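You operate a simulated robot arm through the tools that you are given. There is no shell and no other tool. Be economical: measure what you need, move in short steps, check, and stop when the job is done.

The job below is to be done with a simulated two-armed robot. You get a single attempt, and the scene is never put back.

## Task
Shake some salt on the potatoes and mash them till no lump is left.
Fine: hold the tub to pull its cork; a few grams; cork and tub on the worktop, masher on the plate.
Where things are to end (x, y in the base frame): cork of the salt tub within 60 mm of [440, 0].

Only the result counts: the job must be done as asked and must still hold three seconds after the hand-in. Knocking over, shifting, dropping, spilling or breaking anything else fails it.

## Robot
Two 7-joint arms with two-finger parallel grippers on one trunk, on a base that drives. Base frame: it is fixed to the floor where the robot stands at the start and does not move with it; the origin is under the middle of the robot, x ahead of it, y to its left, z up; the surface under the hand at the start is at about z = 900. Units: mm, rad, N and s.
The left shoulder is at the start at [20, 138, 1325], the right one opposite. With the tool pointing down near the work surface each hand reaches from about 100 to 480 mm from the robot's upright axis, wherever it stands, measured 20 degrees to its own side. Places, roughly: cork of the salt tub (7x7x5 cm) [500, 100, 1000]; hob lock key [400, 700, 900]; large ring knob [300, 700, 800]; medium ring knob [300, 400, 800]; small ring knob [300, 600, 800]; wide ring knob [300, 300, 800]; worktop beside the hob [600, 0, 900]. Payload 1.57 kg a hand.
Tool frame (each hand has its own): the origin (TCP) lies between the finger pads and is the grasp point; the fingertips stand 30 mm ahead of it; z points along the fingers, y is the line along which they close. Largest opening 80 mm; finger width 17, thickness 12; the body of the gripper, 40 by 82 mm, starts 80 mm behind the TCP.
Orientation is that of the tool frame in the base frame, as a unit quaternion [w, x, y, z]. With the fingers straight down and closing along the base's y, the tool's x points along the base's -x, its y along +y and its z along -z.

## Interface
- The arms move only by the tool play_rows. It takes "left_rows", "right_rows" or both (then of equal length, played together; a hand with none holds still); each is a list of rows, each a list of 3 entries, a list of its own where there are three numbers: the shift along the tool's x, y, z in mm, then the turn, a rotation vector about the tool's x, y, z in degrees, then the closure in counts, from 0 (fully open) to 255 (shut). In form: [[[dx, dy, dz], [ax, ay, az], hand], ...]. A call has 1 to 8 rows; each row shifts and turns the commanded pose from where the row before left it, along the tool's axes as they then stand. Rows are played at 5 a second. More than 50 mm and 0.15 rad between two rows, or a gripper value outside its range, and nothing of the call is played. Where a pose cannot be reached the arm comes as near as it can. A force on the tool above 40 N (or 10 N above the force at the start of the call, whichever is more), or a blocked arm, ends the call early, and 0.2 s more pass. The fingers move at their own pace (about 45 mm/s each) and stop on an object; they squeeze with about 25 N. The grip force told is the motor's: it shows also when the fingers shut on nothing. Time passes only in rows, and 0.2 s behind the last, so rows that do not move let the fingers close. The reply holds the time, the measured pose of the TCP, the force on the tool along the base axes, the opening and the grip force, in the units named above and with some noise, with the torque about the TCP (base axes, N m) and any sound that the robot's microphone picked up.
- Cameras (640 x 400 px; columns grow to the right, rows downward): "scene" is now at [187, 27.4, 1221.1]; the picture's right is [0.29, -0.96, 0.00], its down [-0.43, -0.13, -0.90] and it looks along [0.86, 0.26, -0.45] (base axes); focal length 214 px, centre (320, 200). "left" rides on the left gripper at [72, 7, -122] in its tool frame; the picture's right is [-0.09, 1.00, 0.00], its down [-0.84, -0.08, -0.54] and it looks along [-0.54, -0.05, 0.84] (tool axes); focal length 238 px, centre (320, 200). "right" rides on the right gripper at [72, -7, -122] in its tool frame; the picture's right is [0.09, 1.00, 0.00], its down [-0.84, 0.08, -0.54] and it looks along [-0.54, 0.05, 0.84] (tool axes); focal length 238 px, centre (320, 200). There is no depth. A picture from a camera that has moved, and an enlarged one, comes with that camera's place and axes in the base frame and with its lens.
- camera(camera): a new picture of that camera. No time passes.
- slide_trunk(by): slides the trunk up (or, below 0, down) by that many mm; the arms and the scene camera ride with it, the base frame stays. It gives what a move gives, with no picture.
- roll_base(legs): drives the robot by 1 to 6 legs, each [ahead, left, turn to the left] in mm, mm and rad, along the robot's own axes; the way and the turn of a leg run together, so that a leg with both is an arc; at most 1500 mm and 3.142 rad a leg. The arms and the cameras ride along, it lands a little off, and it stops where it bumps. It gives what a move gives.
- head_to(pan, tilt): turns the head with the scene camera to pan (to the left, within 1.047 rad either way) and tilt (down, from -0.506 to 1.204), counted from straight ahead of the robot. It gives what a move gives.
- inspect(camera, box): a new picture of the part [left, top, right, bottom] of that camera's present view, enlarged. No time passes.
- hand_in(): hands the job in; it is judged then, once.

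Go step by step. Nothing tells you exact positions but the pictures and the camera data: compare them with the known pose of the tool, close in by small moves and look again before you grip or let go. The budget is 120 turns and 92 pictures, counting those below and the enlarged ones. Unless the task says otherwise, let go and move clear before handing in, and close with one line.

The tools are called after "Call:" by a JSON object that holds its "name" and its "arguments". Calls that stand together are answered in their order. play_rows: Moves the arms, as the interface text tells. Its arguments: {"type":"object","properties":{"left_rows":{"type":"array","items":{"type":"array"}},"right_rows":{"type":"array","items":{"type":"array"}}},"required":[]} The other tools are called the same way: slide_trunk (by) slides the trunk up or down; roll_base (legs) drives the base; head_to (pan, tilt) turns the head that bears the scene camera; camera (camera) takes a picture; inspect (camera, box) takes an enlarged picture of a part of a camera's view; hand_in () hands the job in.

At the start:

```text
time: 0.0
left_tool_pos: [279.3, 236.7, 1190.9]
left_tcp_rot: [-0.157, -0.003, 0.988, 0.007]
left_wrist_force: [0.1, 0.1, 0.2]
left_wrist_torque: [0.01, 0.02, -0.01]
left_finger_gap: 80.3
left_grip_force: 0.0
right_tool_pos: [365.7, -114.3, 1198.8]
right_tcp_rot: [-0.161, 0.003, 0.987, -0.001]
right_wrist_force: [0.4, 0.4, -0.5]
right_wrist_torque: [-0.01, -0.02, -0.01]
right_finger_gap: 80.1
right_grip_force: 0.0
trunk travel left (down, up): [-700.0, 540.0]
robot x, y, heading: [-1.1, 1.4, 0.001]
head pan, tilt: [0.295, 0.463]
```

scene: 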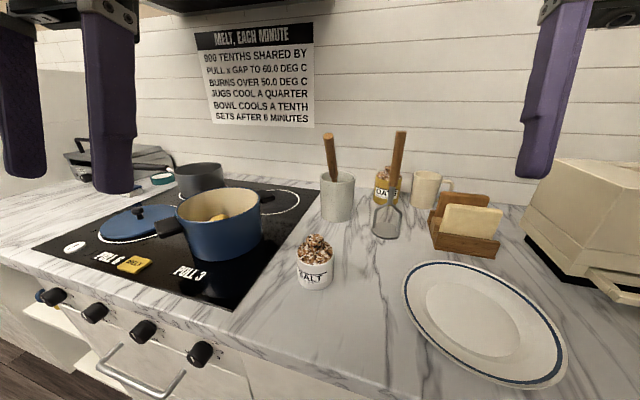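
right: 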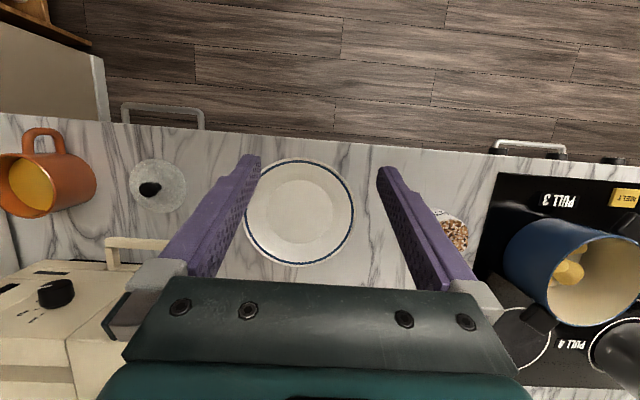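
left: 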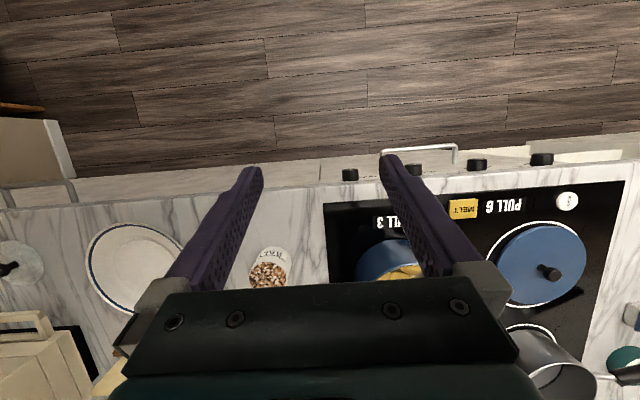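

I see the blue pot with potatoes on the hob, the salt tub at about [500, 100], a masher with a wooden handle behind it and the plate to the right. I enlarge these to measure them.

Call:
{"name": "inspect", "arguments": {"camera": "scene", "box": [280, 120, 480, 300]}}

Call:
{"name": "inspect", "arguments": {"camera": "scene", "box": [60, 140, 340, 320]}}

```text
2.22 times, centred on (380, 210) of scene
camera zoom: at [187.0, 27.4, 1221.1], right [0.29, -0.96, 0.0], down [-0.43, -0.13, -0.9], along [0.86, 0.26, -0.45], focal length 477 px, centre (187, 178)
```

zoom: 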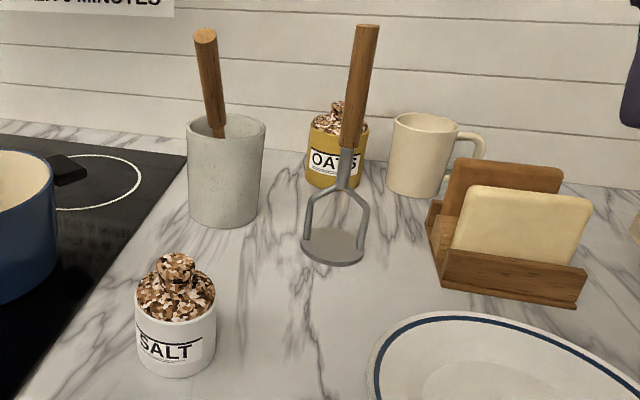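

```text
2.22 times, centred on (200, 230) of scene
camera zoom: at [187.0, 27.4, 1221.1], right [0.29, -0.96, 0.0], down [-0.43, -0.13, -0.9], along [0.86, 0.26, -0.45], focal length 477 px, centre (587, 133)
```

zoom: 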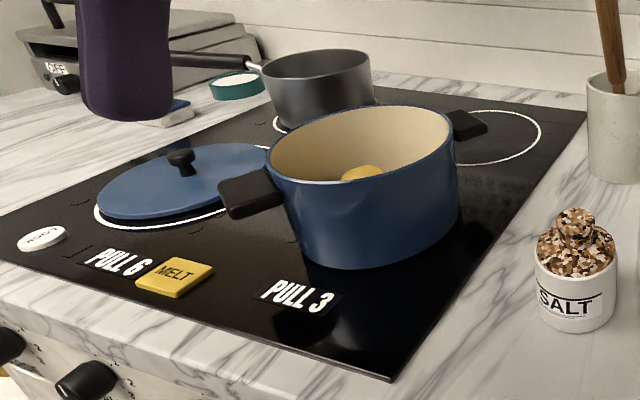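

The masher stands upright at about [676, 0], handle z 1026–1149. The salt is at about [471, 122] and the plate at about [463, -153]. I look down to see how much room the base has, and over to the pot.

Call:
{"name": "head_to", "arguments": {"pan": 0.3, "tilt": 1.15}}

Call:
{"name": "camera", "arguments": {"camera": "scene"}}

```text
time: 1.1
left_tool_pos: [279.7, 236.8, 1191.2]
left_tcp_rot: [-0.158, -0.004, 0.987, 0.007]
left_wrist_force: [-0.3, 0.9, -0.4]
left_wrist_torque: [0.0, -0.03, -0.03]
left_finger_gap: 80.2
left_grip_force: 0.0
right_tool_pos: [364.6, -113.5, 1197.8]
right_tcp_rot: [-0.162, 0.004, 0.987, 0.0]
right_wrist_force: [0.0, 0.6, 0.3]
right_wrist_torque: [0.02, 0.04, -0.02]
right_finger_gap: 79.9
right_grip_force: 0.1
trunk travel left (down, up): [-700.0, 540.0]
robot x, y, heading: [-2.4, -0.6, -0.002]
head pan, tilt: [0.3, 1.15]
```

```text
86 pictures are left
camera scene: at [156.2, 18.3, 1167.0], right [0.3, -0.96, 0.0], down [-0.87, -0.27, -0.41], along [0.39, 0.12, -0.91], focal length 214 px, centre (320, 200)
```

scene: 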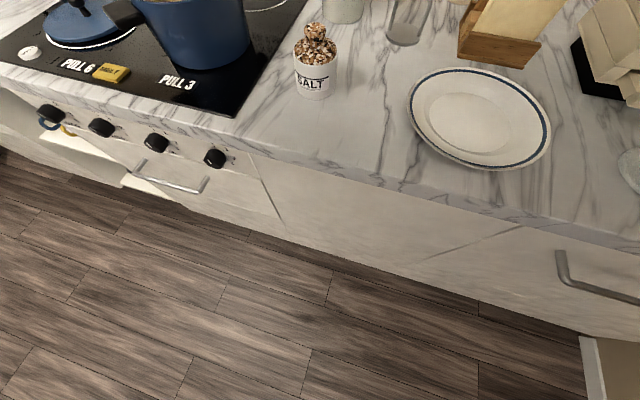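

The counter's front edge is at x of about 325. I drive ahead a little to see how close the base may come.

Call:
{"name": "roll_base", "arguments": {"legs": [[100, 0, 0]]}}

Call:
{"name": "head_to", "arguments": {"pan": 0.5, "tilt": 0.75}}

Call:
{"name": "camera", "arguments": {"camera": "scene"}}

```text
time: 2.2
left_tool_pos: [377.2, 237.0, 1190.7]
left_tcp_rot: [-0.158, -0.004, 0.987, 0.007]
left_wrist_force: [0.0, 0.3, 0.7]
left_wrist_torque: [0.02, 0.0, -0.03]
left_finger_gap: 79.8
left_grip_force: 0.1
right_tool_pos: [464.5, -113.4, 1198.5]
right_tcp_rot: [-0.162, 0.002, 0.987, -0.001]
right_wrist_force: [0.1, -1.2, 0.4]
right_wrist_torque: [0.01, -0.01, -0.02]
right_finger_gap: 79.9
right_grip_force: 0.1
trunk travel left (down, up): [-700.0, 540.0]
robot x, y, heading: [97.6, 1.9, -0.003]
head pan, tilt: [0.3, 1.15]
```

```text
time: 3.1
left_tool_pos: [377.5, 236.5, 1191.5]
left_tcp_rot: [-0.158, -0.003, 0.987, 0.008]
left_wrist_force: [0.1, -0.5, -0.1]
left_wrist_torque: [-0.02, 0.02, 0.0]
left_finger_gap: 80.1
left_grip_force: 0.2
right_tool_pos: [463.4, -113.1, 1198.3]
right_tcp_rot: [-0.162, 0.003, 0.987, 0.0]
right_wrist_force: [0.3, 0.4, -0.4]
right_wrist_torque: [0.0, 0.0, 0.01]
right_finger_gap: 80.0
right_grip_force: 0.0
trunk travel left (down, up): [-700.0, 540.0]
robot x, y, heading: [96.6, -1.1, 0.0]
head pan, tilt: [0.499, 0.75]
```

```text
85 pictures are left
camera scene: at [271.4, 40.5, 1195.7], right [0.48, -0.88, 0.0], down [-0.6, -0.33, -0.73], along [0.64, 0.35, -0.68], focal length 214 px, centre (320, 200)
```

scene: 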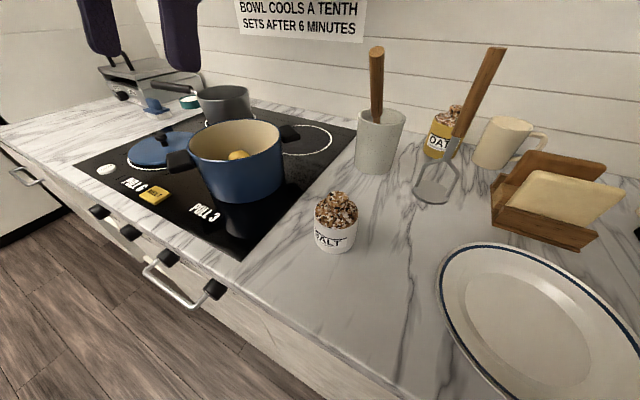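

The base moved freely. I enlarge the salt and the pot from this new place to triangulate.

Call:
{"name": "inspect", "arguments": {"camera": "scene", "box": [280, 170, 400, 270]}}

Call:
{"name": "inspect", "arguments": {"camera": "scene", "box": [150, 100, 310, 220]}}

Call:
{"name": "camera", "arguments": {"camera": "left"}}

Call:
{"name": "camera", "arguments": {"camera": "right"}}

```text
4.00 times, centred on (340, 220) of scene
camera zoom: at [271.4, 40.5, 1195.7], right [0.48, -0.88, 0.0], down [-0.6, -0.33, -0.73], along [0.64, 0.35, -0.68], focal length 858 px, centre (240, 120)
```

zoom: 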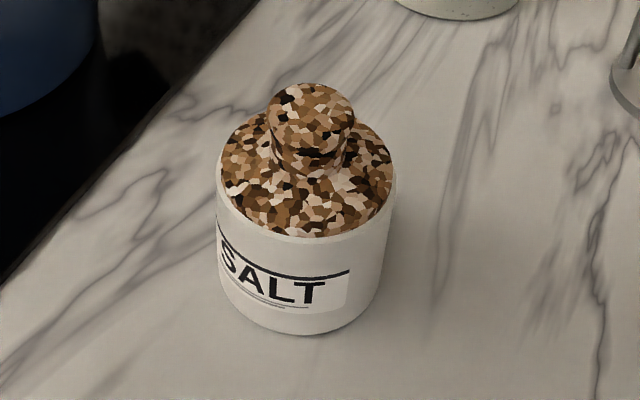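

```text
3.33 times, centred on (230, 160) of scene
camera zoom: at [271.4, 40.5, 1195.7], right [0.48, -0.88, 0.0], down [-0.6, -0.33, -0.73], along [0.64, 0.35, -0.68], focal length 715 px, centre (620, 333)
```

zoom: 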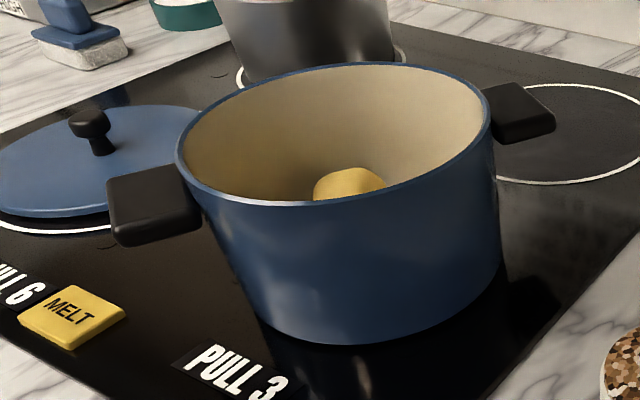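

```text
82 pictures are left
camera left: at [346.8, 241.5, 1328.8], right [0.08, 1.0, -0.01], down [0.96, -0.08, 0.25], along [0.25, -0.03, -0.97], focal length 238 px, centre (320, 200)
```

left: 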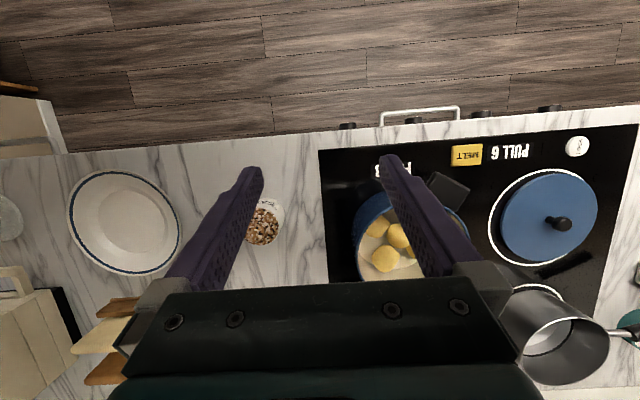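

```text
81 pictures are left
camera right: at [436.2, -118.2, 1337.0], right [-0.08, 1.0, 0.03], down [0.97, 0.07, 0.25], along [0.24, 0.05, -0.97], focal length 238 px, centre (320, 200)
```

right: 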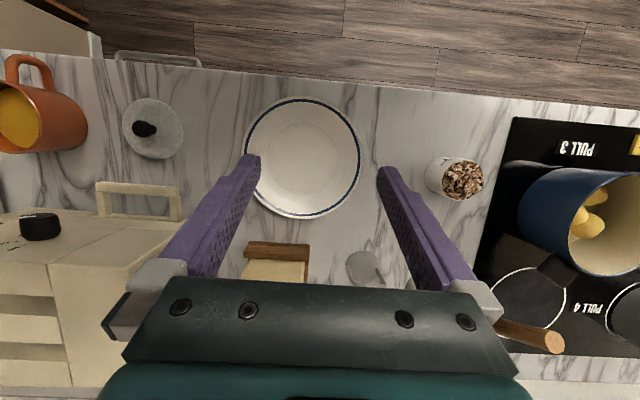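

Triangulated: the tub is at about (470, 120), its rim z about 970 and its knob top about 1003. The pot is at about (526, 364), rim z about 1003. I tilt the left hand so its fingers point 45° forward and down, to grip the tub from the robot's side.

Call:
{"name": "play_rows", "arguments": {"left_rows": [[[0, 0, 0], [0, -8, 0], 0], [[0, 0, 0], [0, -8, 0], 0], [[0, 0, 0], [0, -8, 0], 0], [[0, 0, 0], [0, -8, 0], 0], [[0, 0, 0], [0, -8, 0], 0], [[0, 0, 0], [0, -8, 0], 0], [[0, 0, 0], [0, -8, 0], 0], [[0, 0, 0], [0, -8, 0], 0]]}}

```text
time: 3.9
left_tool_pos: [356.2, 245.3, 1157.1]
left_tcp_rot: [-0.02, -0.004, 0.999, 0.035]
left_wrist_force: [0.2, -0.1, 0.2]
left_wrist_torque: [-0.01, 0.0, 0.02]
left_finger_gap: 80.0
left_grip_force: 0.1
right_tool_pos: [465.0, -112.8, 1197.9]
right_tcp_rot: [-0.162, 0.003, 0.987, -0.001]
right_wrist_force: [0.2, 0.4, 0.1]
right_wrist_torque: [0.0, -0.01, 0.01]
right_finger_gap: 79.9
right_grip_force: 0.0
trunk travel left (down, up): [-700.0, 540.0]
robot x, y, heading: [100.2, 3.5, 0.003]
head pan, tilt: [0.499, 0.75]
stopped in row 4 (left hand): the arm was blocked; the commanded pose is now the measured one
```

The tilt was blocked in that folded posture. I move the hand out and lower first and then tilt.

Call:
{"name": "play_rows", "arguments": {"left_rows": [[[-12, -30, 30], [0, 0, 0], 0], [[-12, -30, 30], [0, 0, 0], 0], [[-12, -30, 30], [0, 0, 0], 0], [[0, 0, 0], [0, -8, 0], 0], [[0, 0, 0], [0, -8, 0], 0], [[0, 0, 0], [0, -8, 0], 0]]}}

```text
time: 5.3
left_tool_pos: [389.8, 161.4, 1060.6]
left_tcp_rot: [0.189, 0.003, 0.981, 0.035]
left_wrist_force: [0.3, -0.3, -0.1]
left_wrist_torque: [0.02, 0.03, 0.01]
left_finger_gap: 80.1
left_grip_force: 0.1
right_tool_pos: [463.9, -112.3, 1197.0]
right_tcp_rot: [-0.162, 0.002, 0.987, 0.0]
right_wrist_force: [-0.7, -0.6, 0.5]
right_wrist_torque: [0.04, 0.0, 0.03]
right_finger_gap: 80.1
right_grip_force: 0.0
trunk travel left (down, up): [-700.0, 540.0]
robot x, y, heading: [97.3, 0.7, 0.001]
head pan, tilt: [0.499, 0.75]
```

Call:
{"name": "play_rows", "arguments": {"left_rows": [[[0, 0, 0], [0, -8, 0], 0], [[0, 0, 0], [0, -8, 0], 0], [[0, 0, 0], [0, -7, 0], 0]]}}

Call:
{"name": "camera", "arguments": {"camera": "left"}}

```text
time: 6.1
left_tool_pos: [402.7, 156.0, 1048.3]
left_tcp_rot: [0.38, 0.011, 0.924, 0.032]
left_wrist_force: [-0.2, 0.6, -0.3]
left_wrist_torque: [-0.01, -0.04, 0.01]
left_finger_gap: 79.7
left_grip_force: 0.1
left hand out of reach, approached as far as the arm can: row 2, 3
right_tool_pos: [463.4, -112.7, 1196.3]
right_tcp_rot: [-0.162, 0.003, 0.987, -0.001]
right_wrist_force: [0.8, 0.2, -0.1]
right_wrist_torque: [0.03, -0.01, -0.02]
right_finger_gap: 79.9
right_grip_force: 0.0
trunk travel left (down, up): [-700.0, 540.0]
robot x, y, heading: [99.4, 0.2, -0.001]
head pan, tilt: [0.499, 0.75]
```

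```text
80 pictures are left
camera left: at [265.7, 160.6, 1085.7], right [0.06, 0.99, 0.13], down [0.21, -0.14, 0.97], along [0.98, -0.03, -0.22], focal length 238 px, centre (320, 200)
```

left: 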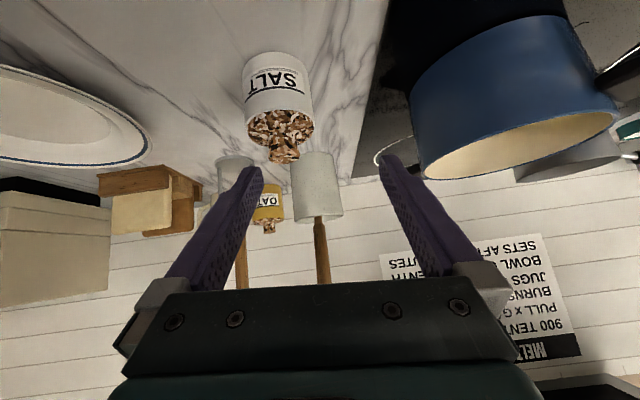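

The hand now points 45° forward. I line it up behind the tub, 100 mm back along the finger axis.

Call:
{"name": "play_rows", "arguments": {"left_rows": [[[15, -21, 13], [0, 0, 0], 0], [[15, -21, 13], [0, 0, 0], 0]]}}

Call:
{"name": "camera", "arguments": {"camera": "left"}}

Call:
{"name": "inspect", "arguments": {"camera": "scene", "box": [240, 120, 440, 280]}}

```text
time: 6.7
left_tool_pos: [400.6, 118.8, 1008.4]
left_tcp_rot: [0.38, 0.01, 0.924, 0.034]
left_wrist_force: [-0.6, -0.3, -0.3]
left_wrist_torque: [0.0, -0.03, 0.0]
left_finger_gap: 80.0
left_grip_force: 0.0
right_tool_pos: [464.4, -114.0, 1197.9]
right_tcp_rot: [-0.162, 0.002, 0.987, -0.001]
right_wrist_force: [-0.6, 0.7, 0.0]
right_wrist_torque: [0.0, 0.0, -0.01]
right_finger_gap: 80.0
right_grip_force: 0.1
trunk travel left (down, up): [-700.0, 540.0]
robot x, y, heading: [97.7, -3.8, 0.002]
head pan, tilt: [0.499, 0.75]
```

```text
79 pictures are left
camera left: at [263.2, 121.9, 1043.3], right [0.06, 0.99, 0.13], down [0.21, -0.14, 0.97], along [0.98, -0.03, -0.22], focal length 238 px, centre (320, 200)
```

left: 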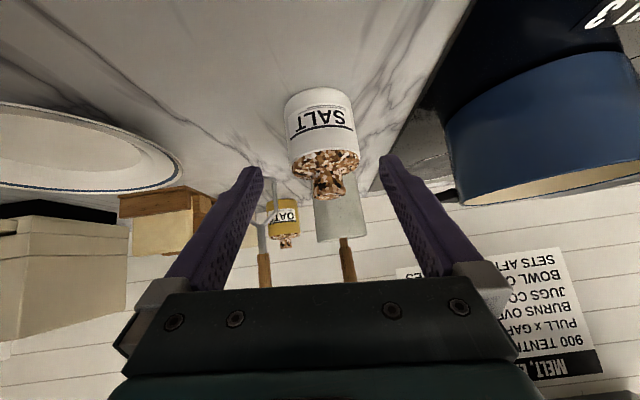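

```text
2.50 times, centred on (340, 200) of scene
camera zoom: at [271.3, 40.5, 1195.8], right [0.48, -0.88, 0.0], down [-0.6, -0.33, -0.73], along [0.64, 0.35, -0.68], focal length 536 px, centre (270, 200)
```

zoom: 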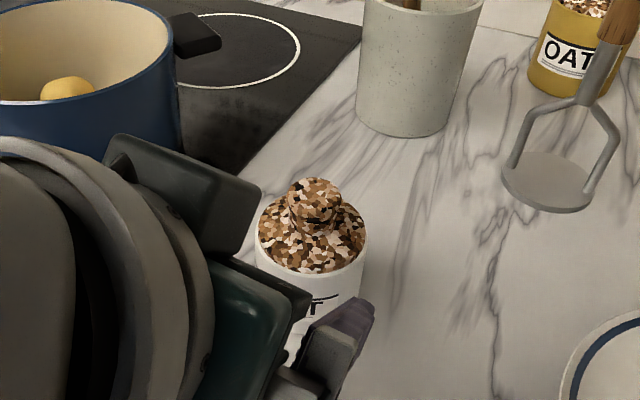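

The tub is well centred between the fingers. I advance along the finger axis in steps.

Call:
{"name": "play_rows", "arguments": {"left_rows": [[[0, 1, 25], [0, 0, 0], 0], [[0, 1, 25], [0, 0, 0], 0], [[0, 0, 20], [0, 0, 0], 0]]}}

Call:
{"name": "camera", "arguments": {"camera": "left"}}

```text
time: 7.5
left_tool_pos: [449.8, 123.6, 957.4]
left_tcp_rot: [0.38, 0.01, 0.924, 0.035]
left_wrist_force: [-0.1, 0.4, 0.0]
left_wrist_torque: [0.03, -0.01, 0.01]
left_finger_gap: 80.2
left_grip_force: 0.0
right_tool_pos: [465.6, -113.4, 1196.6]
right_tcp_rot: [-0.162, 0.003, 0.987, 0.0]
right_wrist_force: [0.0, 1.0, 0.1]
right_wrist_torque: [0.0, 0.0, -0.01]
right_finger_gap: 79.9
right_grip_force: 0.0
trunk travel left (down, up): [-700.0, 540.0]
robot x, y, heading: [99.5, -3.0, 0.005]
head pan, tilt: [0.499, 0.75]
```

```text
77 pictures are left
camera left: at [312.3, 127.6, 994.0], right [0.06, 0.99, 0.13], down [0.21, -0.14, 0.97], along [0.98, -0.03, -0.22], focal length 238 px, centre (320, 200)
```

left: 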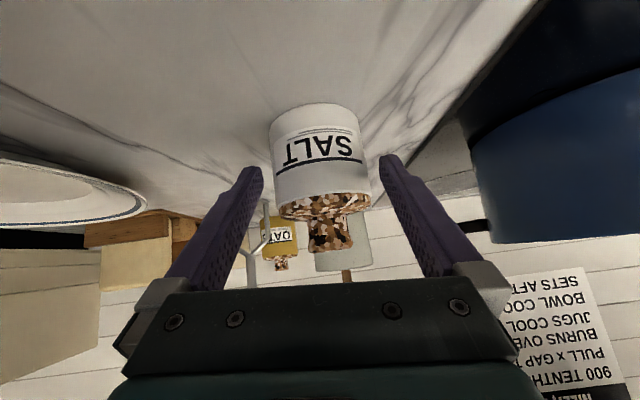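

Call:
{"name": "play_rows", "arguments": {"left_rows": [[[0, 0, 14], [0, 0, 0], 0], [[0, 0, 14], [0, 0, 0], 0], [[0, 0, 0], [0, 0, 0], 110], [[0, 0, 0], [0, 0, 0], 255], [[0, 0, 0], [0, 0, 0], 255]]}}

Call:
{"name": "camera", "arguments": {"camera": "left"}}

```text
time: 8.7
left_tool_pos: [469.0, 125.6, 937.7]
left_tcp_rot: [0.381, 0.01, 0.924, 0.033]
left_wrist_force: [0.7, -1.2, 0.0]
left_wrist_torque: [-0.11, -0.05, 0.0]
left_finger_gap: 68.8
left_grip_force: 25.1
right_tool_pos: [465.4, -113.7, 1197.8]
right_tcp_rot: [-0.161, 0.002, 0.987, 0.0]
right_wrist_force: [-0.2, 0.2, 0.4]
right_wrist_torque: [0.0, 0.02, 0.0]
right_finger_gap: 80.1
right_grip_force: 0.0
trunk travel left (down, up): [-700.0, 540.0]
robot x, y, heading: [97.6, -1.4, -0.001]
head pan, tilt: [0.499, 0.75]
```

```text
76 pictures are left
camera left: at [331.5, 128.7, 973.9], right [0.06, 0.99, 0.13], down [0.21, -0.14, 0.97], along [0.98, -0.03, -0.22], focal length 238 px, centre (320, 200)
```

left: 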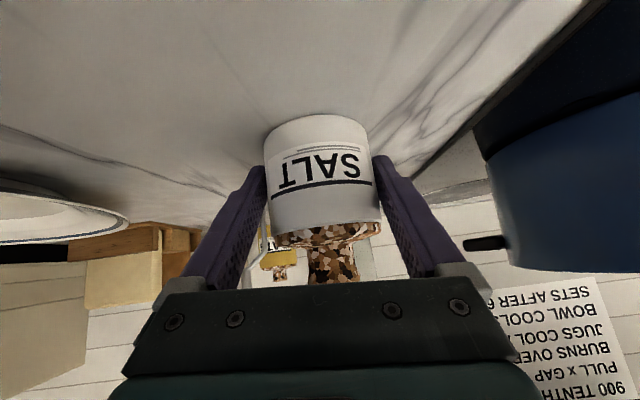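

The tub is held (gap 68.8, grip 25 N). I bring the right hand upright above the knob, staying high.

Call:
{"name": "play_rows", "arguments": {"right_rows": [[[0, 0, 0], [0, -8, 0], 0], [[0, 0, 0], [0, -8, 0], 0], [[0, 0, 0], [0, -2.5, 0], 0], [[0, 48, 15], [0, 0, 0], 0], [[0, 48, 15], [0, 0, 0], 0], [[0, 48, 15], [0, 0, 0], 0], [[0, 48, 15], [0, 0, 0], 0], [[0, 48, 15], [0, 0, 0], 0]]}}

Call:
{"name": "camera", "arguments": {"camera": "right"}}

```text
refused: row 4 steps farther than a row can; nothing moved
```

```text
75 pictures are left
camera right: at [436.2, -118.3, 1337.0], right [-0.08, 1.0, 0.03], down [0.97, 0.07, 0.25], along [0.24, 0.05, -0.97], focal length 238 px, centre (320, 200)
```

right: 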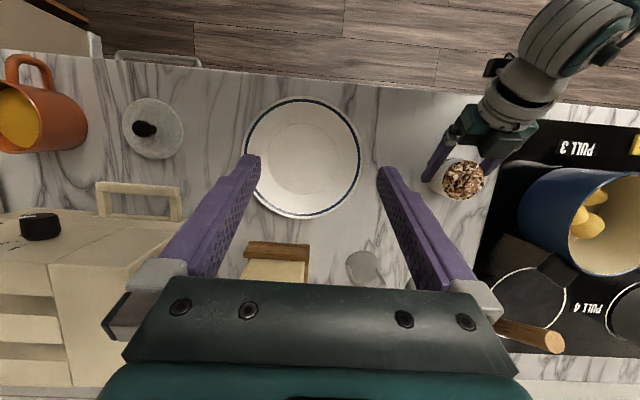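

The step was just too long, so I use shorter ones.

Call:
{"name": "play_rows", "arguments": {"right_rows": [[[0, 0, 0], [0, -8, 0], 0], [[0, 0, 0], [0, -8, 0], 0], [[0, 0, 0], [0, -2.5, 0], 0], [[0, 45, 10], [0, 0, 0], 0], [[0, 45, 10], [0, 0, 0], 0], [[0, 45, 10], [0, 0, 0], 0], [[0, 45, 10], [0, 0, 0], 0], [[0, 45, 10], [0, 0, 0], 0]]}}

Call:
{"name": "camera", "arguments": {"camera": "right"}}

```text
time: 10.5
left_tool_pos: [468.7, 126.3, 938.2]
left_tcp_rot: [0.381, 0.011, 0.924, 0.033]
left_wrist_force: [-1.2, 1.1, 3.3]
left_wrist_torque: [-0.11, -0.03, 0.03]
left_finger_gap: 68.1
left_grip_force: 25.2
right_tool_pos: [465.3, 91.0, 1147.2]
right_tcp_rot: [-0.001, 0.002, 1.0, -0.001]
right_wrist_force: [-0.7, -0.2, 0.0]
right_wrist_torque: [0.01, 0.01, 0.04]
right_finger_gap: 80.2
right_grip_force: 0.1
right hand out of reach, approached as far as the arm can: row 8
trunk travel left (down, up): [-700.0, 540.0]
robot x, y, heading: [100.9, -0.4, -0.001]
head pan, tilt: [0.499, 0.75]
```

```text
74 pictures are left
camera right: at [395.1, 87.2, 1269.9], right [-0.09, 1.0, 0.0], down [0.84, 0.07, 0.54], along [0.54, 0.05, -0.84], focal length 238 px, centre (320, 200)
```

right: 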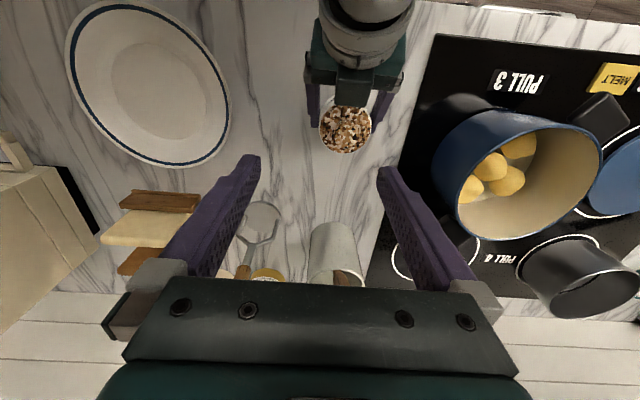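

The right arm's reach ends near y = 91 here. I lift the tub slightly with the left hand and bring it 70 mm toward the right.

Call:
{"name": "play_rows", "arguments": {"left_rows": [[[-14, 1.4, -14.2], [0, 0, 0], 255], [[-1.6, -35, -1.8], [0, 0, 0], 255], [[-1.6, -35, -1.8], [0, 0, 0], 255], [[0, 0, 0], [0, 0, 0], 255]]}}

Call:
{"name": "camera", "arguments": {"camera": "right"}}

```text
time: 11.5
left_tool_pos: [468.2, 54.3, 958.9]
left_tcp_rot: [0.381, 0.011, 0.924, 0.032]
left_wrist_force: [-0.1, -0.1, 3.4]
left_wrist_torque: [-0.2, 0.05, -0.01]
left_finger_gap: 68.3
left_grip_force: 25.1
right_tool_pos: [464.9, 91.0, 1147.5]
right_tcp_rot: [-0.001, 0.003, 1.0, -0.001]
right_wrist_force: [0.2, 0.5, -0.1]
right_wrist_torque: [0.01, -0.01, 0.05]
right_finger_gap: 80.0
right_grip_force: 0.1
trunk travel left (down, up): [-700.0, 540.0]
robot x, y, heading: [96.7, 0.3, -0.001]
head pan, tilt: [0.499, 0.75]
```

```text
73 pictures are left
camera right: at [395.2, 86.6, 1270.0], right [-0.09, 1.0, 0.0], down [0.84, 0.07, 0.54], along [0.54, 0.05, -0.84], focal length 238 px, centre (320, 200)
```

right: 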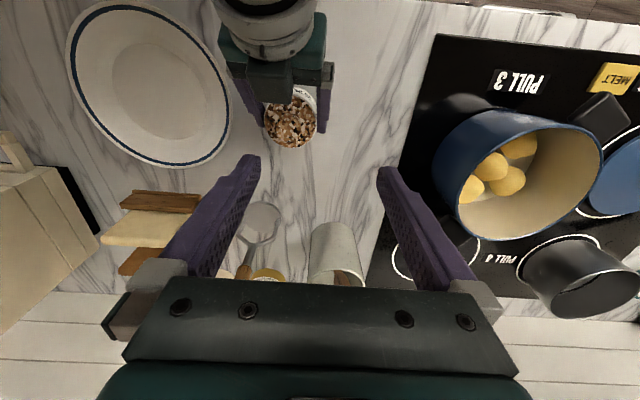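

Call:
{"name": "inspect", "arguments": {"camera": "right", "box": [210, 60, 370, 160]}}

Call:
{"name": "inspect", "arguments": {"camera": "scene", "box": [280, 160, 440, 280]}}

```text
4.00 times, centred on (290, 110) of right
camera zoom: at [395.2, 86.6, 1270.0], right [-0.09, 1.0, 0.0], down [0.84, 0.07, 0.54], along [0.54, 0.05, -0.84], focal length 953 px, centre (440, 560)
```

zoom: 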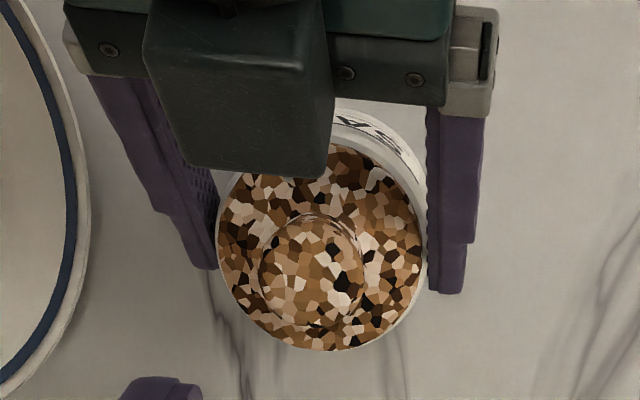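

```text
3.33 times, centred on (360, 220) of scene
camera zoom: at [271.4, 40.4, 1195.8], right [0.48, -0.88, 0.0], down [-0.6, -0.33, -0.73], along [0.64, 0.35, -0.68], focal length 715 px, centre (187, 133)
```

zoom: 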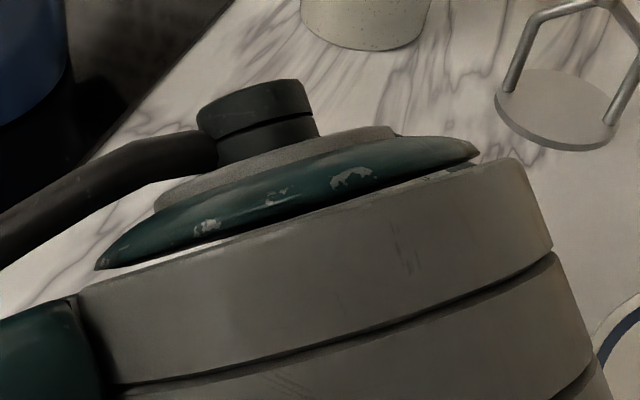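

The knob is at about (468, 59), its top near z 1025. I lower the right hand to just above it with the fingers part closed.

Call:
{"name": "play_rows", "arguments": {"right_rows": [[[-3, -32, 0], [0, 0, 0], 80], [[0, 0, 40], [0, 0, 0], 80], [[0, 0, 38], [0, 0, 0], 80]]}}

Call:
{"name": "camera", "arguments": {"camera": "right"}}

```text
time: 12.3
left_tool_pos: [469.0, 54.1, 959.1]
left_tcp_rot: [0.381, 0.01, 0.924, 0.033]
left_wrist_force: [-1.5, -1.6, 4.3]
left_wrist_torque: [-0.22, 0.01, -0.07]
left_finger_gap: 68.1
left_grip_force: 25.3
right_tool_pos: [469.3, 58.2, 1069.1]
right_tcp_rot: [-0.001, 0.002, 1.0, 0.0]
right_wrist_force: [-0.1, -0.5, -0.7]
right_wrist_torque: [0.04, -0.04, 0.0]
right_finger_gap: 54.9
right_grip_force: 0.1
trunk travel left (down, up): [-700.0, 540.0]
robot x, y, heading: [95.7, 0.6, 0.004]
head pan, tilt: [0.499, 0.75]
```

```text
70 pictures are left
camera right: at [398.7, 53.4, 1192.6], right [-0.09, 1.0, 0.0], down [0.84, 0.07, 0.54], along [0.54, 0.05, -0.84], focal length 238 px, centre (320, 200)
```

right: 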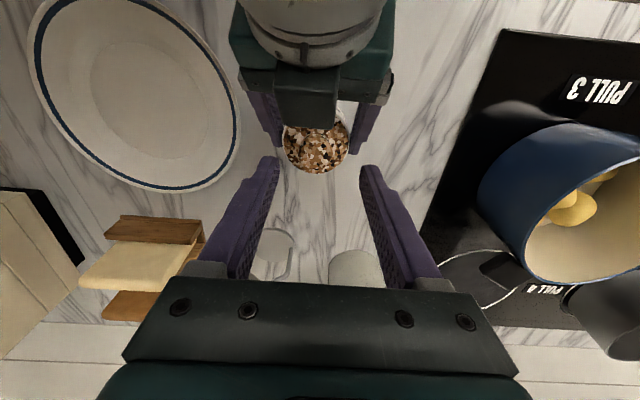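

Call:
{"name": "inspect", "arguments": {"camera": "right", "box": [240, 90, 400, 190]}}

```text
4.00 times, centred on (320, 140) of right
camera zoom: at [398.7, 53.4, 1192.6], right [-0.09, 1.0, 0.0], down [0.84, 0.07, 0.54], along [0.54, 0.05, -0.84], focal length 953 px, centre (320, 440)
```

zoom: 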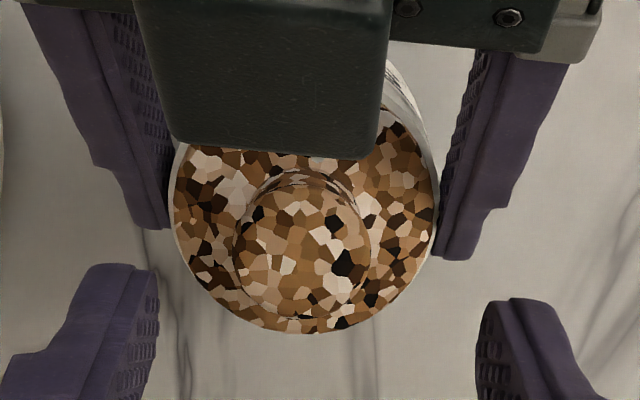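

The knob's sides run from about z 994 to 1014, with its centre at about (468, 57). I go down to tip level, watching the force, and close on the knob.

Call:
{"name": "play_rows", "arguments": {"right_rows": [[[1, -1.5, 20], [0, 0, 0], 80], [[0, 0, 14], [0, 0, 0], 80], [[0, 0, 8], [0, 0, 0], 80], [[0, 0, 0], [0, 0, 0], 80]]}}

Call:
{"name": "inspect", "arguments": {"camera": "right", "box": [220, 80, 420, 205]}}

```text
time: 13.3
left_tool_pos: [469.1, 54.7, 958.7]
left_tcp_rot: [0.381, 0.01, 0.924, 0.033]
left_wrist_force: [-1.3, -1.5, 8.8]
left_wrist_torque: [-0.34, -0.01, -0.05]
left_finger_gap: 68.4
left_grip_force: 25.0
right_tool_pos: [467.9, 56.6, 1026.6]
right_tcp_rot: [-0.001, 0.002, 1.0, -0.001]
right_wrist_force: [0.0, 0.3, -0.1]
right_wrist_torque: [0.01, 0.02, -0.01]
right_finger_gap: 54.7
right_grip_force: 0.0
trunk travel left (down, up): [-700.0, 540.0]
robot x, y, heading: [95.2, 0.2, 0.007]
head pan, tilt: [0.499, 0.75]
```

```text
3.20 times, centred on (320, 142) of right
camera zoom: at [396.7, 52.5, 1150.0], right [-0.09, 1.0, 0.0], down [0.84, 0.07, 0.54], along [0.54, 0.05, -0.84], focal length 763 px, centre (320, 384)
```

zoom: 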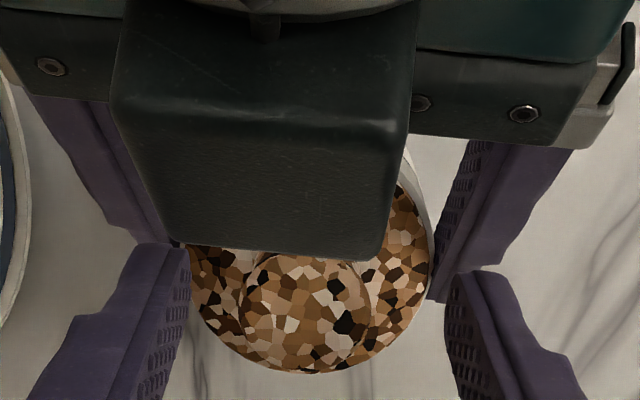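

Call:
{"name": "play_rows", "arguments": {"right_rows": [[[0, 0, 0], [0, 0, 0], 160], [[0, 0, 0], [0, 0, 0], 255], [[0, 0, 0], [0, 0, 0], 255]]}}

Call:
{"name": "inspect", "arguments": {"camera": "right", "box": [220, 80, 420, 205]}}

```text
time: 14.1
left_tool_pos: [468.3, 54.9, 958.4]
left_tcp_rot: [0.38, 0.01, 0.924, 0.033]
left_wrist_force: [-1.2, -2.2, 8.7]
left_wrist_torque: [-0.4, 0.03, -0.08]
left_finger_gap: 68.3
left_grip_force: 25.3
right_tool_pos: [466.9, 56.9, 1027.6]
right_tcp_rot: [-0.001, 0.003, 1.0, -0.001]
right_wrist_force: [0.1, 0.3, -0.3]
right_wrist_torque: [0.03, 0.01, 0.0]
right_finger_gap: 0.1
right_grip_force: 7.3
trunk travel left (down, up): [-700.0, 540.0]
robot x, y, heading: [104.1, -1.4, 0.005]
head pan, tilt: [0.499, 0.75]
```

```text
3.20 times, centred on (320, 142) of right
camera zoom: at [396.7, 52.5, 1150.2], right [-0.09, 1.0, 0.0], down [0.84, 0.07, 0.54], along [0.54, 0.05, -0.84], focal length 763 px, centre (320, 384)
```

zoom: 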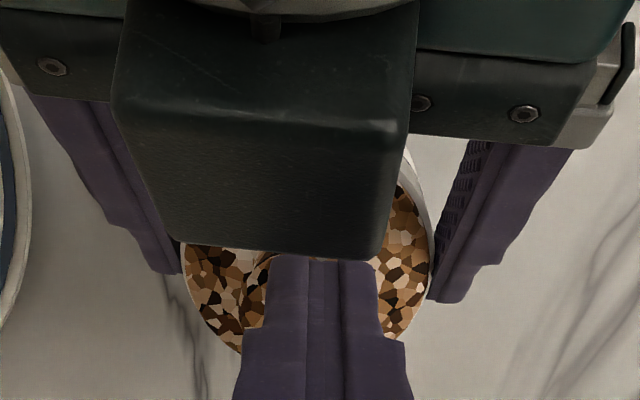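

The fingers shut on nothing, just above and behind the knob. I open again and look from the left hand camera to see how the tub sits.

Call:
{"name": "play_rows", "arguments": {"right_rows": [[[0, 0, -3], [0, 0, 0], 80], [[0, 0, 0], [0, 0, 0], 80]]}}

Call:
{"name": "camera", "arguments": {"camera": "left"}}

```text
time: 14.7
left_tool_pos: [468.8, 54.5, 959.0]
left_tcp_rot: [0.381, 0.01, 0.924, 0.033]
left_wrist_force: [-0.3, -2.2, 8.8]
left_wrist_torque: [-0.41, -0.04, -0.03]
left_finger_gap: 68.1
left_grip_force: 25.1
right_tool_pos: [468.3, 58.2, 1030.1]
right_tcp_rot: [-0.001, 0.002, 1.0, -0.001]
right_wrist_force: [0.0, 0.1, 0.3]
right_wrist_torque: [0.01, 0.01, -0.03]
right_finger_gap: 50.2
right_grip_force: 0.1
trunk travel left (down, up): [-700.0, 540.0]
robot x, y, heading: [99.0, 3.1, 0.002]
head pan, tilt: [0.499, 0.75]
```

```text
66 pictures are left
camera left: at [331.4, 58.3, 995.1], right [0.06, 0.99, 0.13], down [0.21, -0.14, 0.97], along [0.98, -0.03, -0.22], focal length 238 px, centre (320, 200)
```

left: 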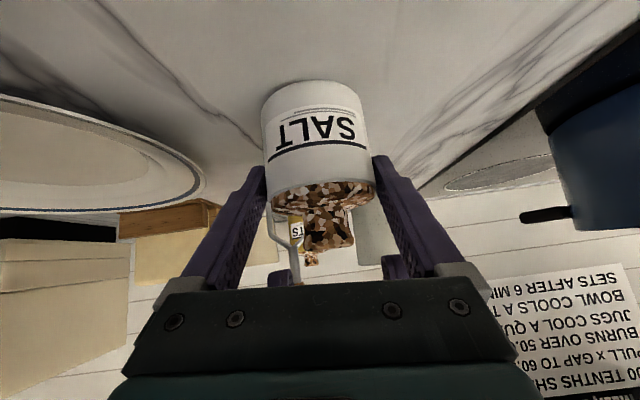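

The tub slid down in the grip and appears to stand on the worktop, with its knob top at z of about 993. I lower the left hand a little, watching the force, to learn whether the tub stands.

Call:
{"name": "play_rows", "arguments": {"left_rows": [[[3.5, 0, 3.5], [0, 0, 0], 255], [[0, 0, 0], [0, 0, 0], 255], [[3.5, 0, 3.5], [0, 0, 0], 255], [[0, 0, 0], [0, 0, 0], 255]]}}

Call:
{"name": "camera", "arguments": {"camera": "left"}}

```text
time: 15.7
left_tool_pos: [470.3, 54.6, 950.0]
left_tcp_rot: [0.382, 0.009, 0.924, 0.033]
left_wrist_force: [2.9, -0.7, 18.6]
left_wrist_torque: [-0.59, -0.35, 0.13]
left_finger_gap: 68.1
left_grip_force: 24.9
right_tool_pos: [467.9, 57.8, 1031.3]
right_tcp_rot: [0.0, 0.002, 1.0, -0.001]
right_wrist_force: [0.5, 0.4, -0.1]
right_wrist_torque: [0.02, -0.03, 0.02]
right_finger_gap: 55.0
right_grip_force: 0.0
trunk travel left (down, up): [-700.0, 540.0]
robot x, y, heading: [100.8, 0.4, 0.003]
head pan, tilt: [0.499, 0.75]
```

```text
65 pictures are left
camera left: at [333.5, 58.9, 985.5], right [0.06, 0.99, 0.13], down [0.21, -0.14, 0.97], along [0.98, -0.03, -0.22], focal length 238 px, centre (320, 200)
```

left: 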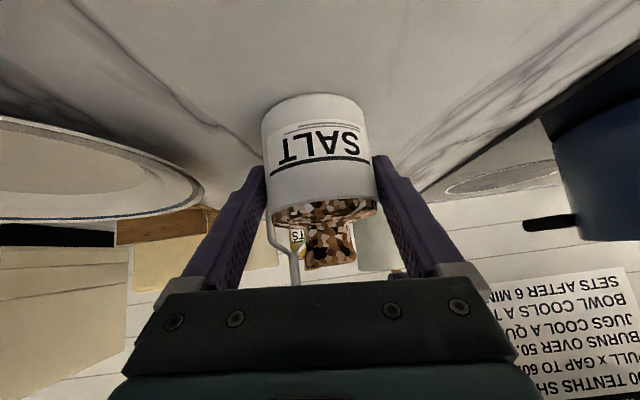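

The tub stands on the worktop, and the hand just slides along it. I open, regrip lower and deeper around its axis, and close again.

Call:
{"name": "play_rows", "arguments": {"left_rows": [[[0, 0, 0], [0, 0, 0], 20], [[0, 0, 0], [0, 0, 0], 0], [[2, -0.4, 7.5], [0, 0, 0], 0], [[2, -0.4, 7.5], [0, 0, 0], 0], [[0, 0, 0], [0, 0, 0], 150], [[0, 0, 0], [0, 0, 0], 255], [[0, 0, 0], [0, 0, 0], 255]]}}

Call:
{"name": "camera", "arguments": {"camera": "left"}}

Call:
{"name": "inspect", "arguments": {"camera": "right", "box": [220, 80, 420, 205]}}

```text
time: 17.3
left_tool_pos: [476.0, 56.4, 934.4]
left_tcp_rot: [0.381, 0.01, 0.924, 0.033]
left_wrist_force: [0.2, 0.4, -0.2]
left_wrist_torque: [-0.05, -0.03, -0.03]
left_finger_gap: 67.8
left_grip_force: 25.0
right_tool_pos: [467.2, 56.9, 1030.8]
right_tcp_rot: [-0.001, 0.002, 1.0, -0.001]
right_wrist_force: [0.8, -0.1, 0.0]
right_wrist_torque: [0.0, 0.03, 0.0]
right_finger_gap: 54.7
right_grip_force: 0.0
trunk travel left (down, up): [-700.0, 540.0]
robot x, y, heading: [100.0, 1.4, 0.006]
head pan, tilt: [0.499, 0.75]
```

```text
64 pictures are left
camera left: at [339.2, 60.0, 971.2], right [0.06, 0.99, 0.13], down [0.21, -0.14, 0.97], along [0.98, -0.03, -0.22], focal length 238 px, centre (320, 200)
```

left: 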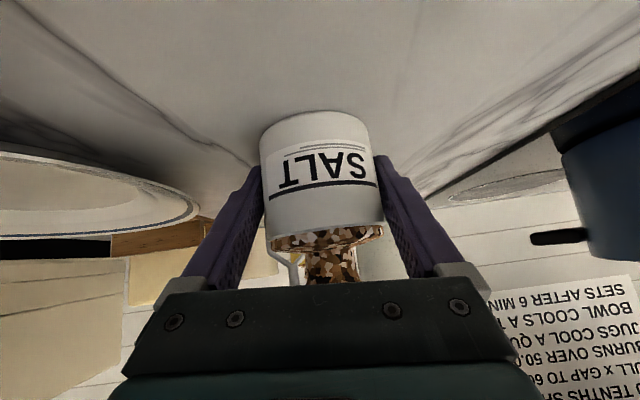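

```text
3.20 times, centred on (320, 142) of right
camera zoom: at [396.2, 52.7, 1153.4], right [-0.09, 1.0, 0.0], down [0.84, 0.07, 0.54], along [0.54, 0.05, -0.84], focal length 763 px, centre (320, 384)
```

zoom: 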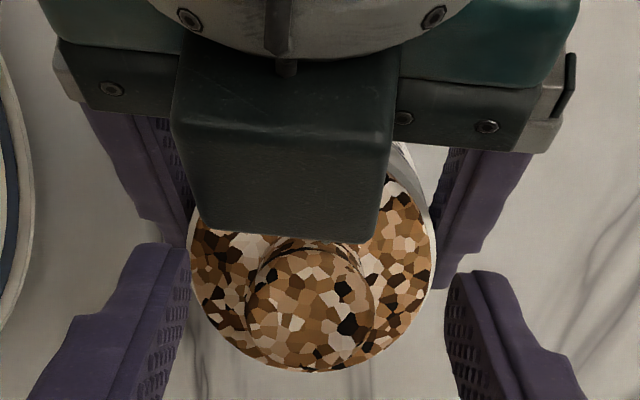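

The knob is at (477, 58), top z of about 992. I lower the right hand to it and close.

Call:
{"name": "play_rows", "arguments": {"right_rows": [[[-9.5, 1, 0], [0, 0, 0], 80], [[0, 0, 14], [0, 0, 0], 80], [[0, 0, 12], [0, 0, 0], 80], [[0, 0, 0], [0, 0, 0], 160], [[0, 0, 0], [0, 0, 0], 255], [[0, 0, 0], [0, 0, 0], 255]]}}

Call:
{"name": "inspect", "arguments": {"camera": "right", "box": [220, 80, 420, 205]}}

```text
time: 18.7
left_tool_pos: [474.4, 57.0, 934.9]
left_tcp_rot: [0.38, 0.01, 0.924, 0.034]
left_wrist_force: [0.2, 0.2, 0.0]
left_wrist_torque: [-0.15, -0.04, -0.01]
left_finger_gap: 67.9
left_grip_force: 25.1
right_tool_pos: [475.7, 57.3, 1003.8]
right_tcp_rot: [-0.001, 0.003, 1.0, -0.001]
right_wrist_force: [0.3, -0.2, 0.8]
right_wrist_torque: [0.04, -0.01, -0.04]
right_finger_gap: 28.2
right_grip_force: 24.7
trunk travel left (down, up): [-700.0, 540.0]
robot x, y, heading: [100.4, 0.3, 0.001]
head pan, tilt: [0.499, 0.75]
heard: snap
```

```text
3.20 times, centred on (320, 142) of right
camera zoom: at [406.3, 53.1, 1126.6], right [-0.09, 1.0, 0.0], down [0.84, 0.07, 0.54], along [0.54, 0.05, -0.84], focal length 763 px, centre (320, 384)
```

zoom: 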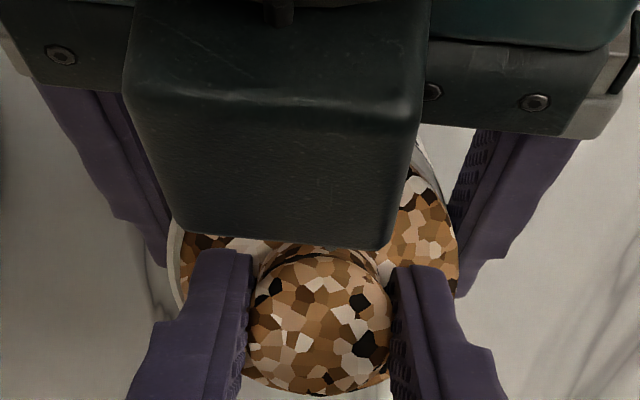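

The knob is gripped (28 mm, 25 N). I pull up gently in steps.

Call:
{"name": "play_rows", "arguments": {"right_rows": [[[0, 0, -3], [0, 0, 0], 255], [[0, 0, -4], [0, 0, 0], 255], [[0, 0, -5], [0, 0, 0], 255], [[0, 0, -6], [0, 0, 0], 255]]}}

Call:
{"name": "camera", "arguments": {"camera": "right"}}

```text
time: 19.7
left_tool_pos: [476.2, 56.6, 935.8]
left_tcp_rot: [0.38, 0.01, 0.924, 0.033]
left_wrist_force: [-0.2, 0.3, 2.2]
left_wrist_torque: [-0.07, -0.07, 0.0]
left_finger_gap: 67.6
left_grip_force: 25.1
right_tool_pos: [476.6, 58.5, 1021.5]
right_tcp_rot: [-0.001, 0.003, 1.0, -0.001]
right_wrist_force: [0.3, -0.1, -0.4]
right_wrist_torque: [-0.02, -0.01, 0.01]
right_finger_gap: 28.3
right_grip_force: 25.1
trunk travel left (down, up): [-700.0, 540.0]
robot x, y, heading: [97.4, -1.2, 0.001]
head pan, tilt: [0.499, 0.75]
```

```text
61 pictures are left
camera right: at [405.9, 53.3, 1144.5], right [-0.09, 1.0, 0.0], down [0.84, 0.07, 0.54], along [0.54, 0.04, -0.84], focal length 238 px, centre (320, 200)
```

right: 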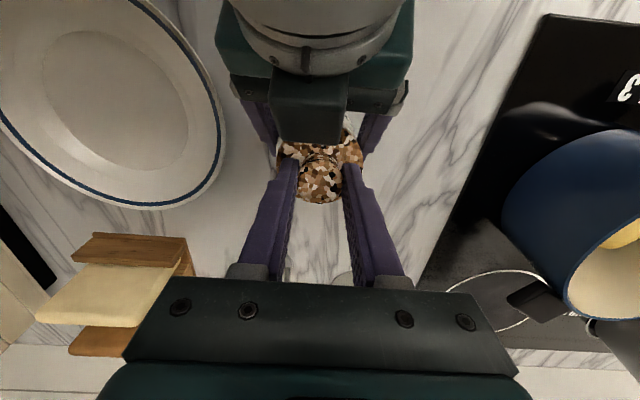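

Call:
{"name": "play_rows", "arguments": {"right_rows": [[[0, 0, -10], [0, 0, 0], 255], [[0, 0, -20], [0, 0, 0], 255], [[0, 0, -25], [0, 0, 0], 255]]}}

Call:
{"name": "camera", "arguments": {"camera": "right"}}

Call:
{"name": "camera", "arguments": {"camera": "left"}}

```text
time: 20.5
left_tool_pos: [477.6, 55.6, 935.4]
left_tcp_rot: [0.38, 0.011, 0.924, 0.032]
left_wrist_force: [0.4, -0.8, 4.6]
left_wrist_torque: [-0.22, -0.03, 0.01]
left_finger_gap: 67.9
left_grip_force: 25.3
right_tool_pos: [477.2, 59.3, 1078.6]
right_tcp_rot: [-0.001, 0.002, 1.0, -0.001]
right_wrist_force: [0.5, -0.7, -0.3]
right_wrist_torque: [0.02, -0.03, 0.01]
right_finger_gap: 27.9
right_grip_force: 24.6
trunk travel left (down, up): [-700.0, 540.0]
robot x, y, heading: [98.0, -1.5, 0.002]
head pan, tilt: [0.499, 0.75]
```

```text
60 pictures are left
camera right: at [405.8, 54.8, 1201.0], right [-0.09, 1.0, 0.0], down [0.84, 0.07, 0.54], along [0.54, 0.05, -0.84], focal length 238 px, centre (320, 200)
```

right: 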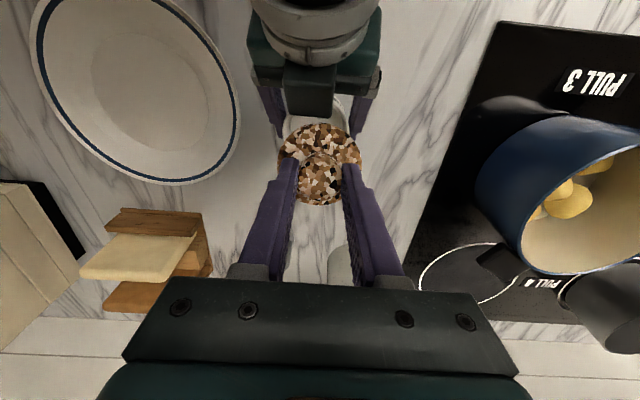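

```text
59 pictures are left
camera left: at [339.3, 60.0, 971.3], right [0.06, 0.99, 0.13], down [0.21, -0.14, 0.97], along [0.98, -0.03, -0.22], focal length 238 px, centre (320, 200)
```

left: 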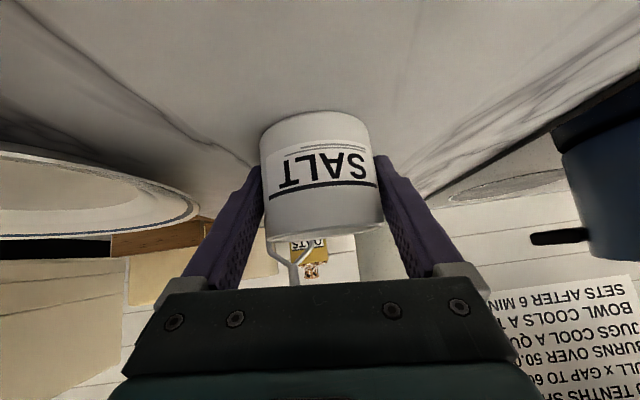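

The cork is out. Now I lift the tub slowly with the left hand and check that it comes along.

Call:
{"name": "play_rows", "arguments": {"left_rows": [[[-3.5, 0.3, -3.5], [0, 0, 0], 255], [[-3.5, 0.3, -3.5], [0, 0, 0], 255], [[-3.5, 0.3, -3.5], [0, 0, 0], 255], [[-3.5, 0.3, -3.5], [0, 0, 0], 255], [[0, 0, 0], [0, 0, 0], 255], [[0, 0, 0], [0, 0, 0], 255]]}}

Call:
{"name": "camera", "arguments": {"camera": "left"}}

```text
time: 21.9
left_tool_pos: [477.0, 55.1, 954.9]
left_tcp_rot: [0.381, 0.01, 0.924, 0.034]
left_wrist_force: [-1.2, -0.3, -0.9]
left_wrist_torque: [-0.02, 0.0, -0.03]
left_finger_gap: 67.6
left_grip_force: 24.5
right_tool_pos: [476.3, 59.5, 1076.7]
right_tcp_rot: [-0.001, 0.003, 1.0, 0.0]
right_wrist_force: [0.6, -1.6, 0.7]
right_wrist_torque: [-0.02, -0.02, 0.01]
right_finger_gap: 28.2
right_grip_force: 24.9
trunk travel left (down, up): [-700.0, 540.0]
robot x, y, heading: [100.5, 2.7, 0.001]
head pan, tilt: [0.499, 0.75]
```

```text
58 pictures are left
camera left: at [339.5, 59.4, 990.5], right [0.06, 0.99, 0.13], down [0.21, -0.14, 0.97], along [0.97, -0.03, -0.22], focal length 238 px, centre (320, 200)
```

left: 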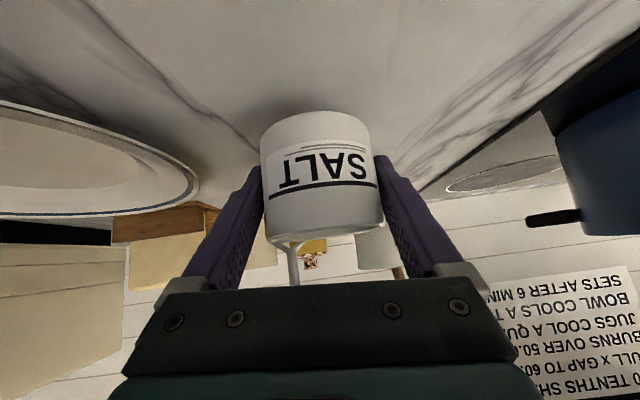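

The tub now holds well. I carry it left, out of the way, slowly, then raise it a bit.

Call:
{"name": "play_rows", "arguments": {"left_rows": [[[0.7, 15, 0.8], [0, 0, 0], 255], [[0.7, 15, 0.8], [0, 0, 0], 255], [[0.7, 15, 0.8], [0, 0, 0], 255], [[0.7, 15, 0.8], [0, 0, 0], 255], [[0.7, 15, 0.8], [0, 0, 0], 255], [[0.7, 15, 0.8], [0, 0, 0], 255], [[-7, 0.7, -7], [0, 0, 0], 255], [[-7, 0.7, -7], [0, 0, 0], 255]]}}

Call:
{"name": "camera", "arguments": {"camera": "right"}}

Call:
{"name": "camera", "arguments": {"camera": "left"}}

```text
time: 23.7
left_tool_pos: [475.5, 147.0, 974.1]
left_tcp_rot: [0.38, 0.011, 0.924, 0.033]
left_wrist_force: [-0.2, -0.1, -1.0]
left_wrist_torque: [-0.02, -0.04, 0.01]
left_finger_gap: 67.3
left_grip_force: 25.1
right_tool_pos: [477.1, 59.5, 1077.8]
right_tcp_rot: [-0.001, 0.003, 1.0, -0.001]
right_wrist_force: [-0.7, 0.1, -0.9]
right_wrist_torque: [0.0, -0.01, 0.04]
right_finger_gap: 28.3
right_grip_force: 25.2
trunk travel left (down, up): [-700.0, 540.0]
robot x, y, heading: [99.2, 0.7, 0.006]
head pan, tilt: [0.499, 0.75]
```

```text
57 pictures are left
camera right: at [405.8, 54.4, 1200.1], right [-0.09, 1.0, 0.0], down [0.84, 0.07, 0.54], along [0.54, 0.05, -0.84], focal length 238 px, centre (320, 200)
```

right: 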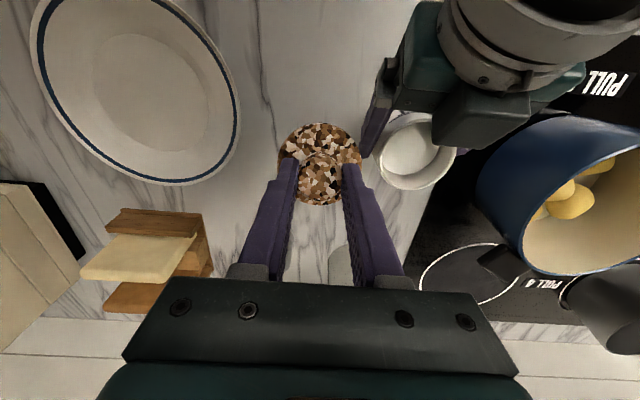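

```text
56 pictures are left
camera left: at [339.5, 150.1, 1011.4], right [0.06, 0.99, 0.13], down [0.21, -0.14, 0.97], along [0.97, -0.03, -0.22], focal length 238 px, centre (320, 200)
```

left: 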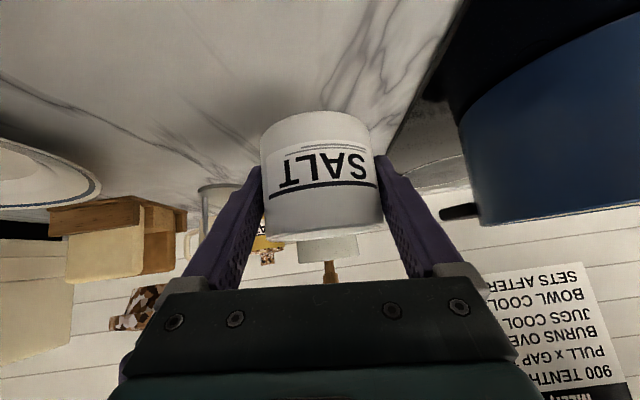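

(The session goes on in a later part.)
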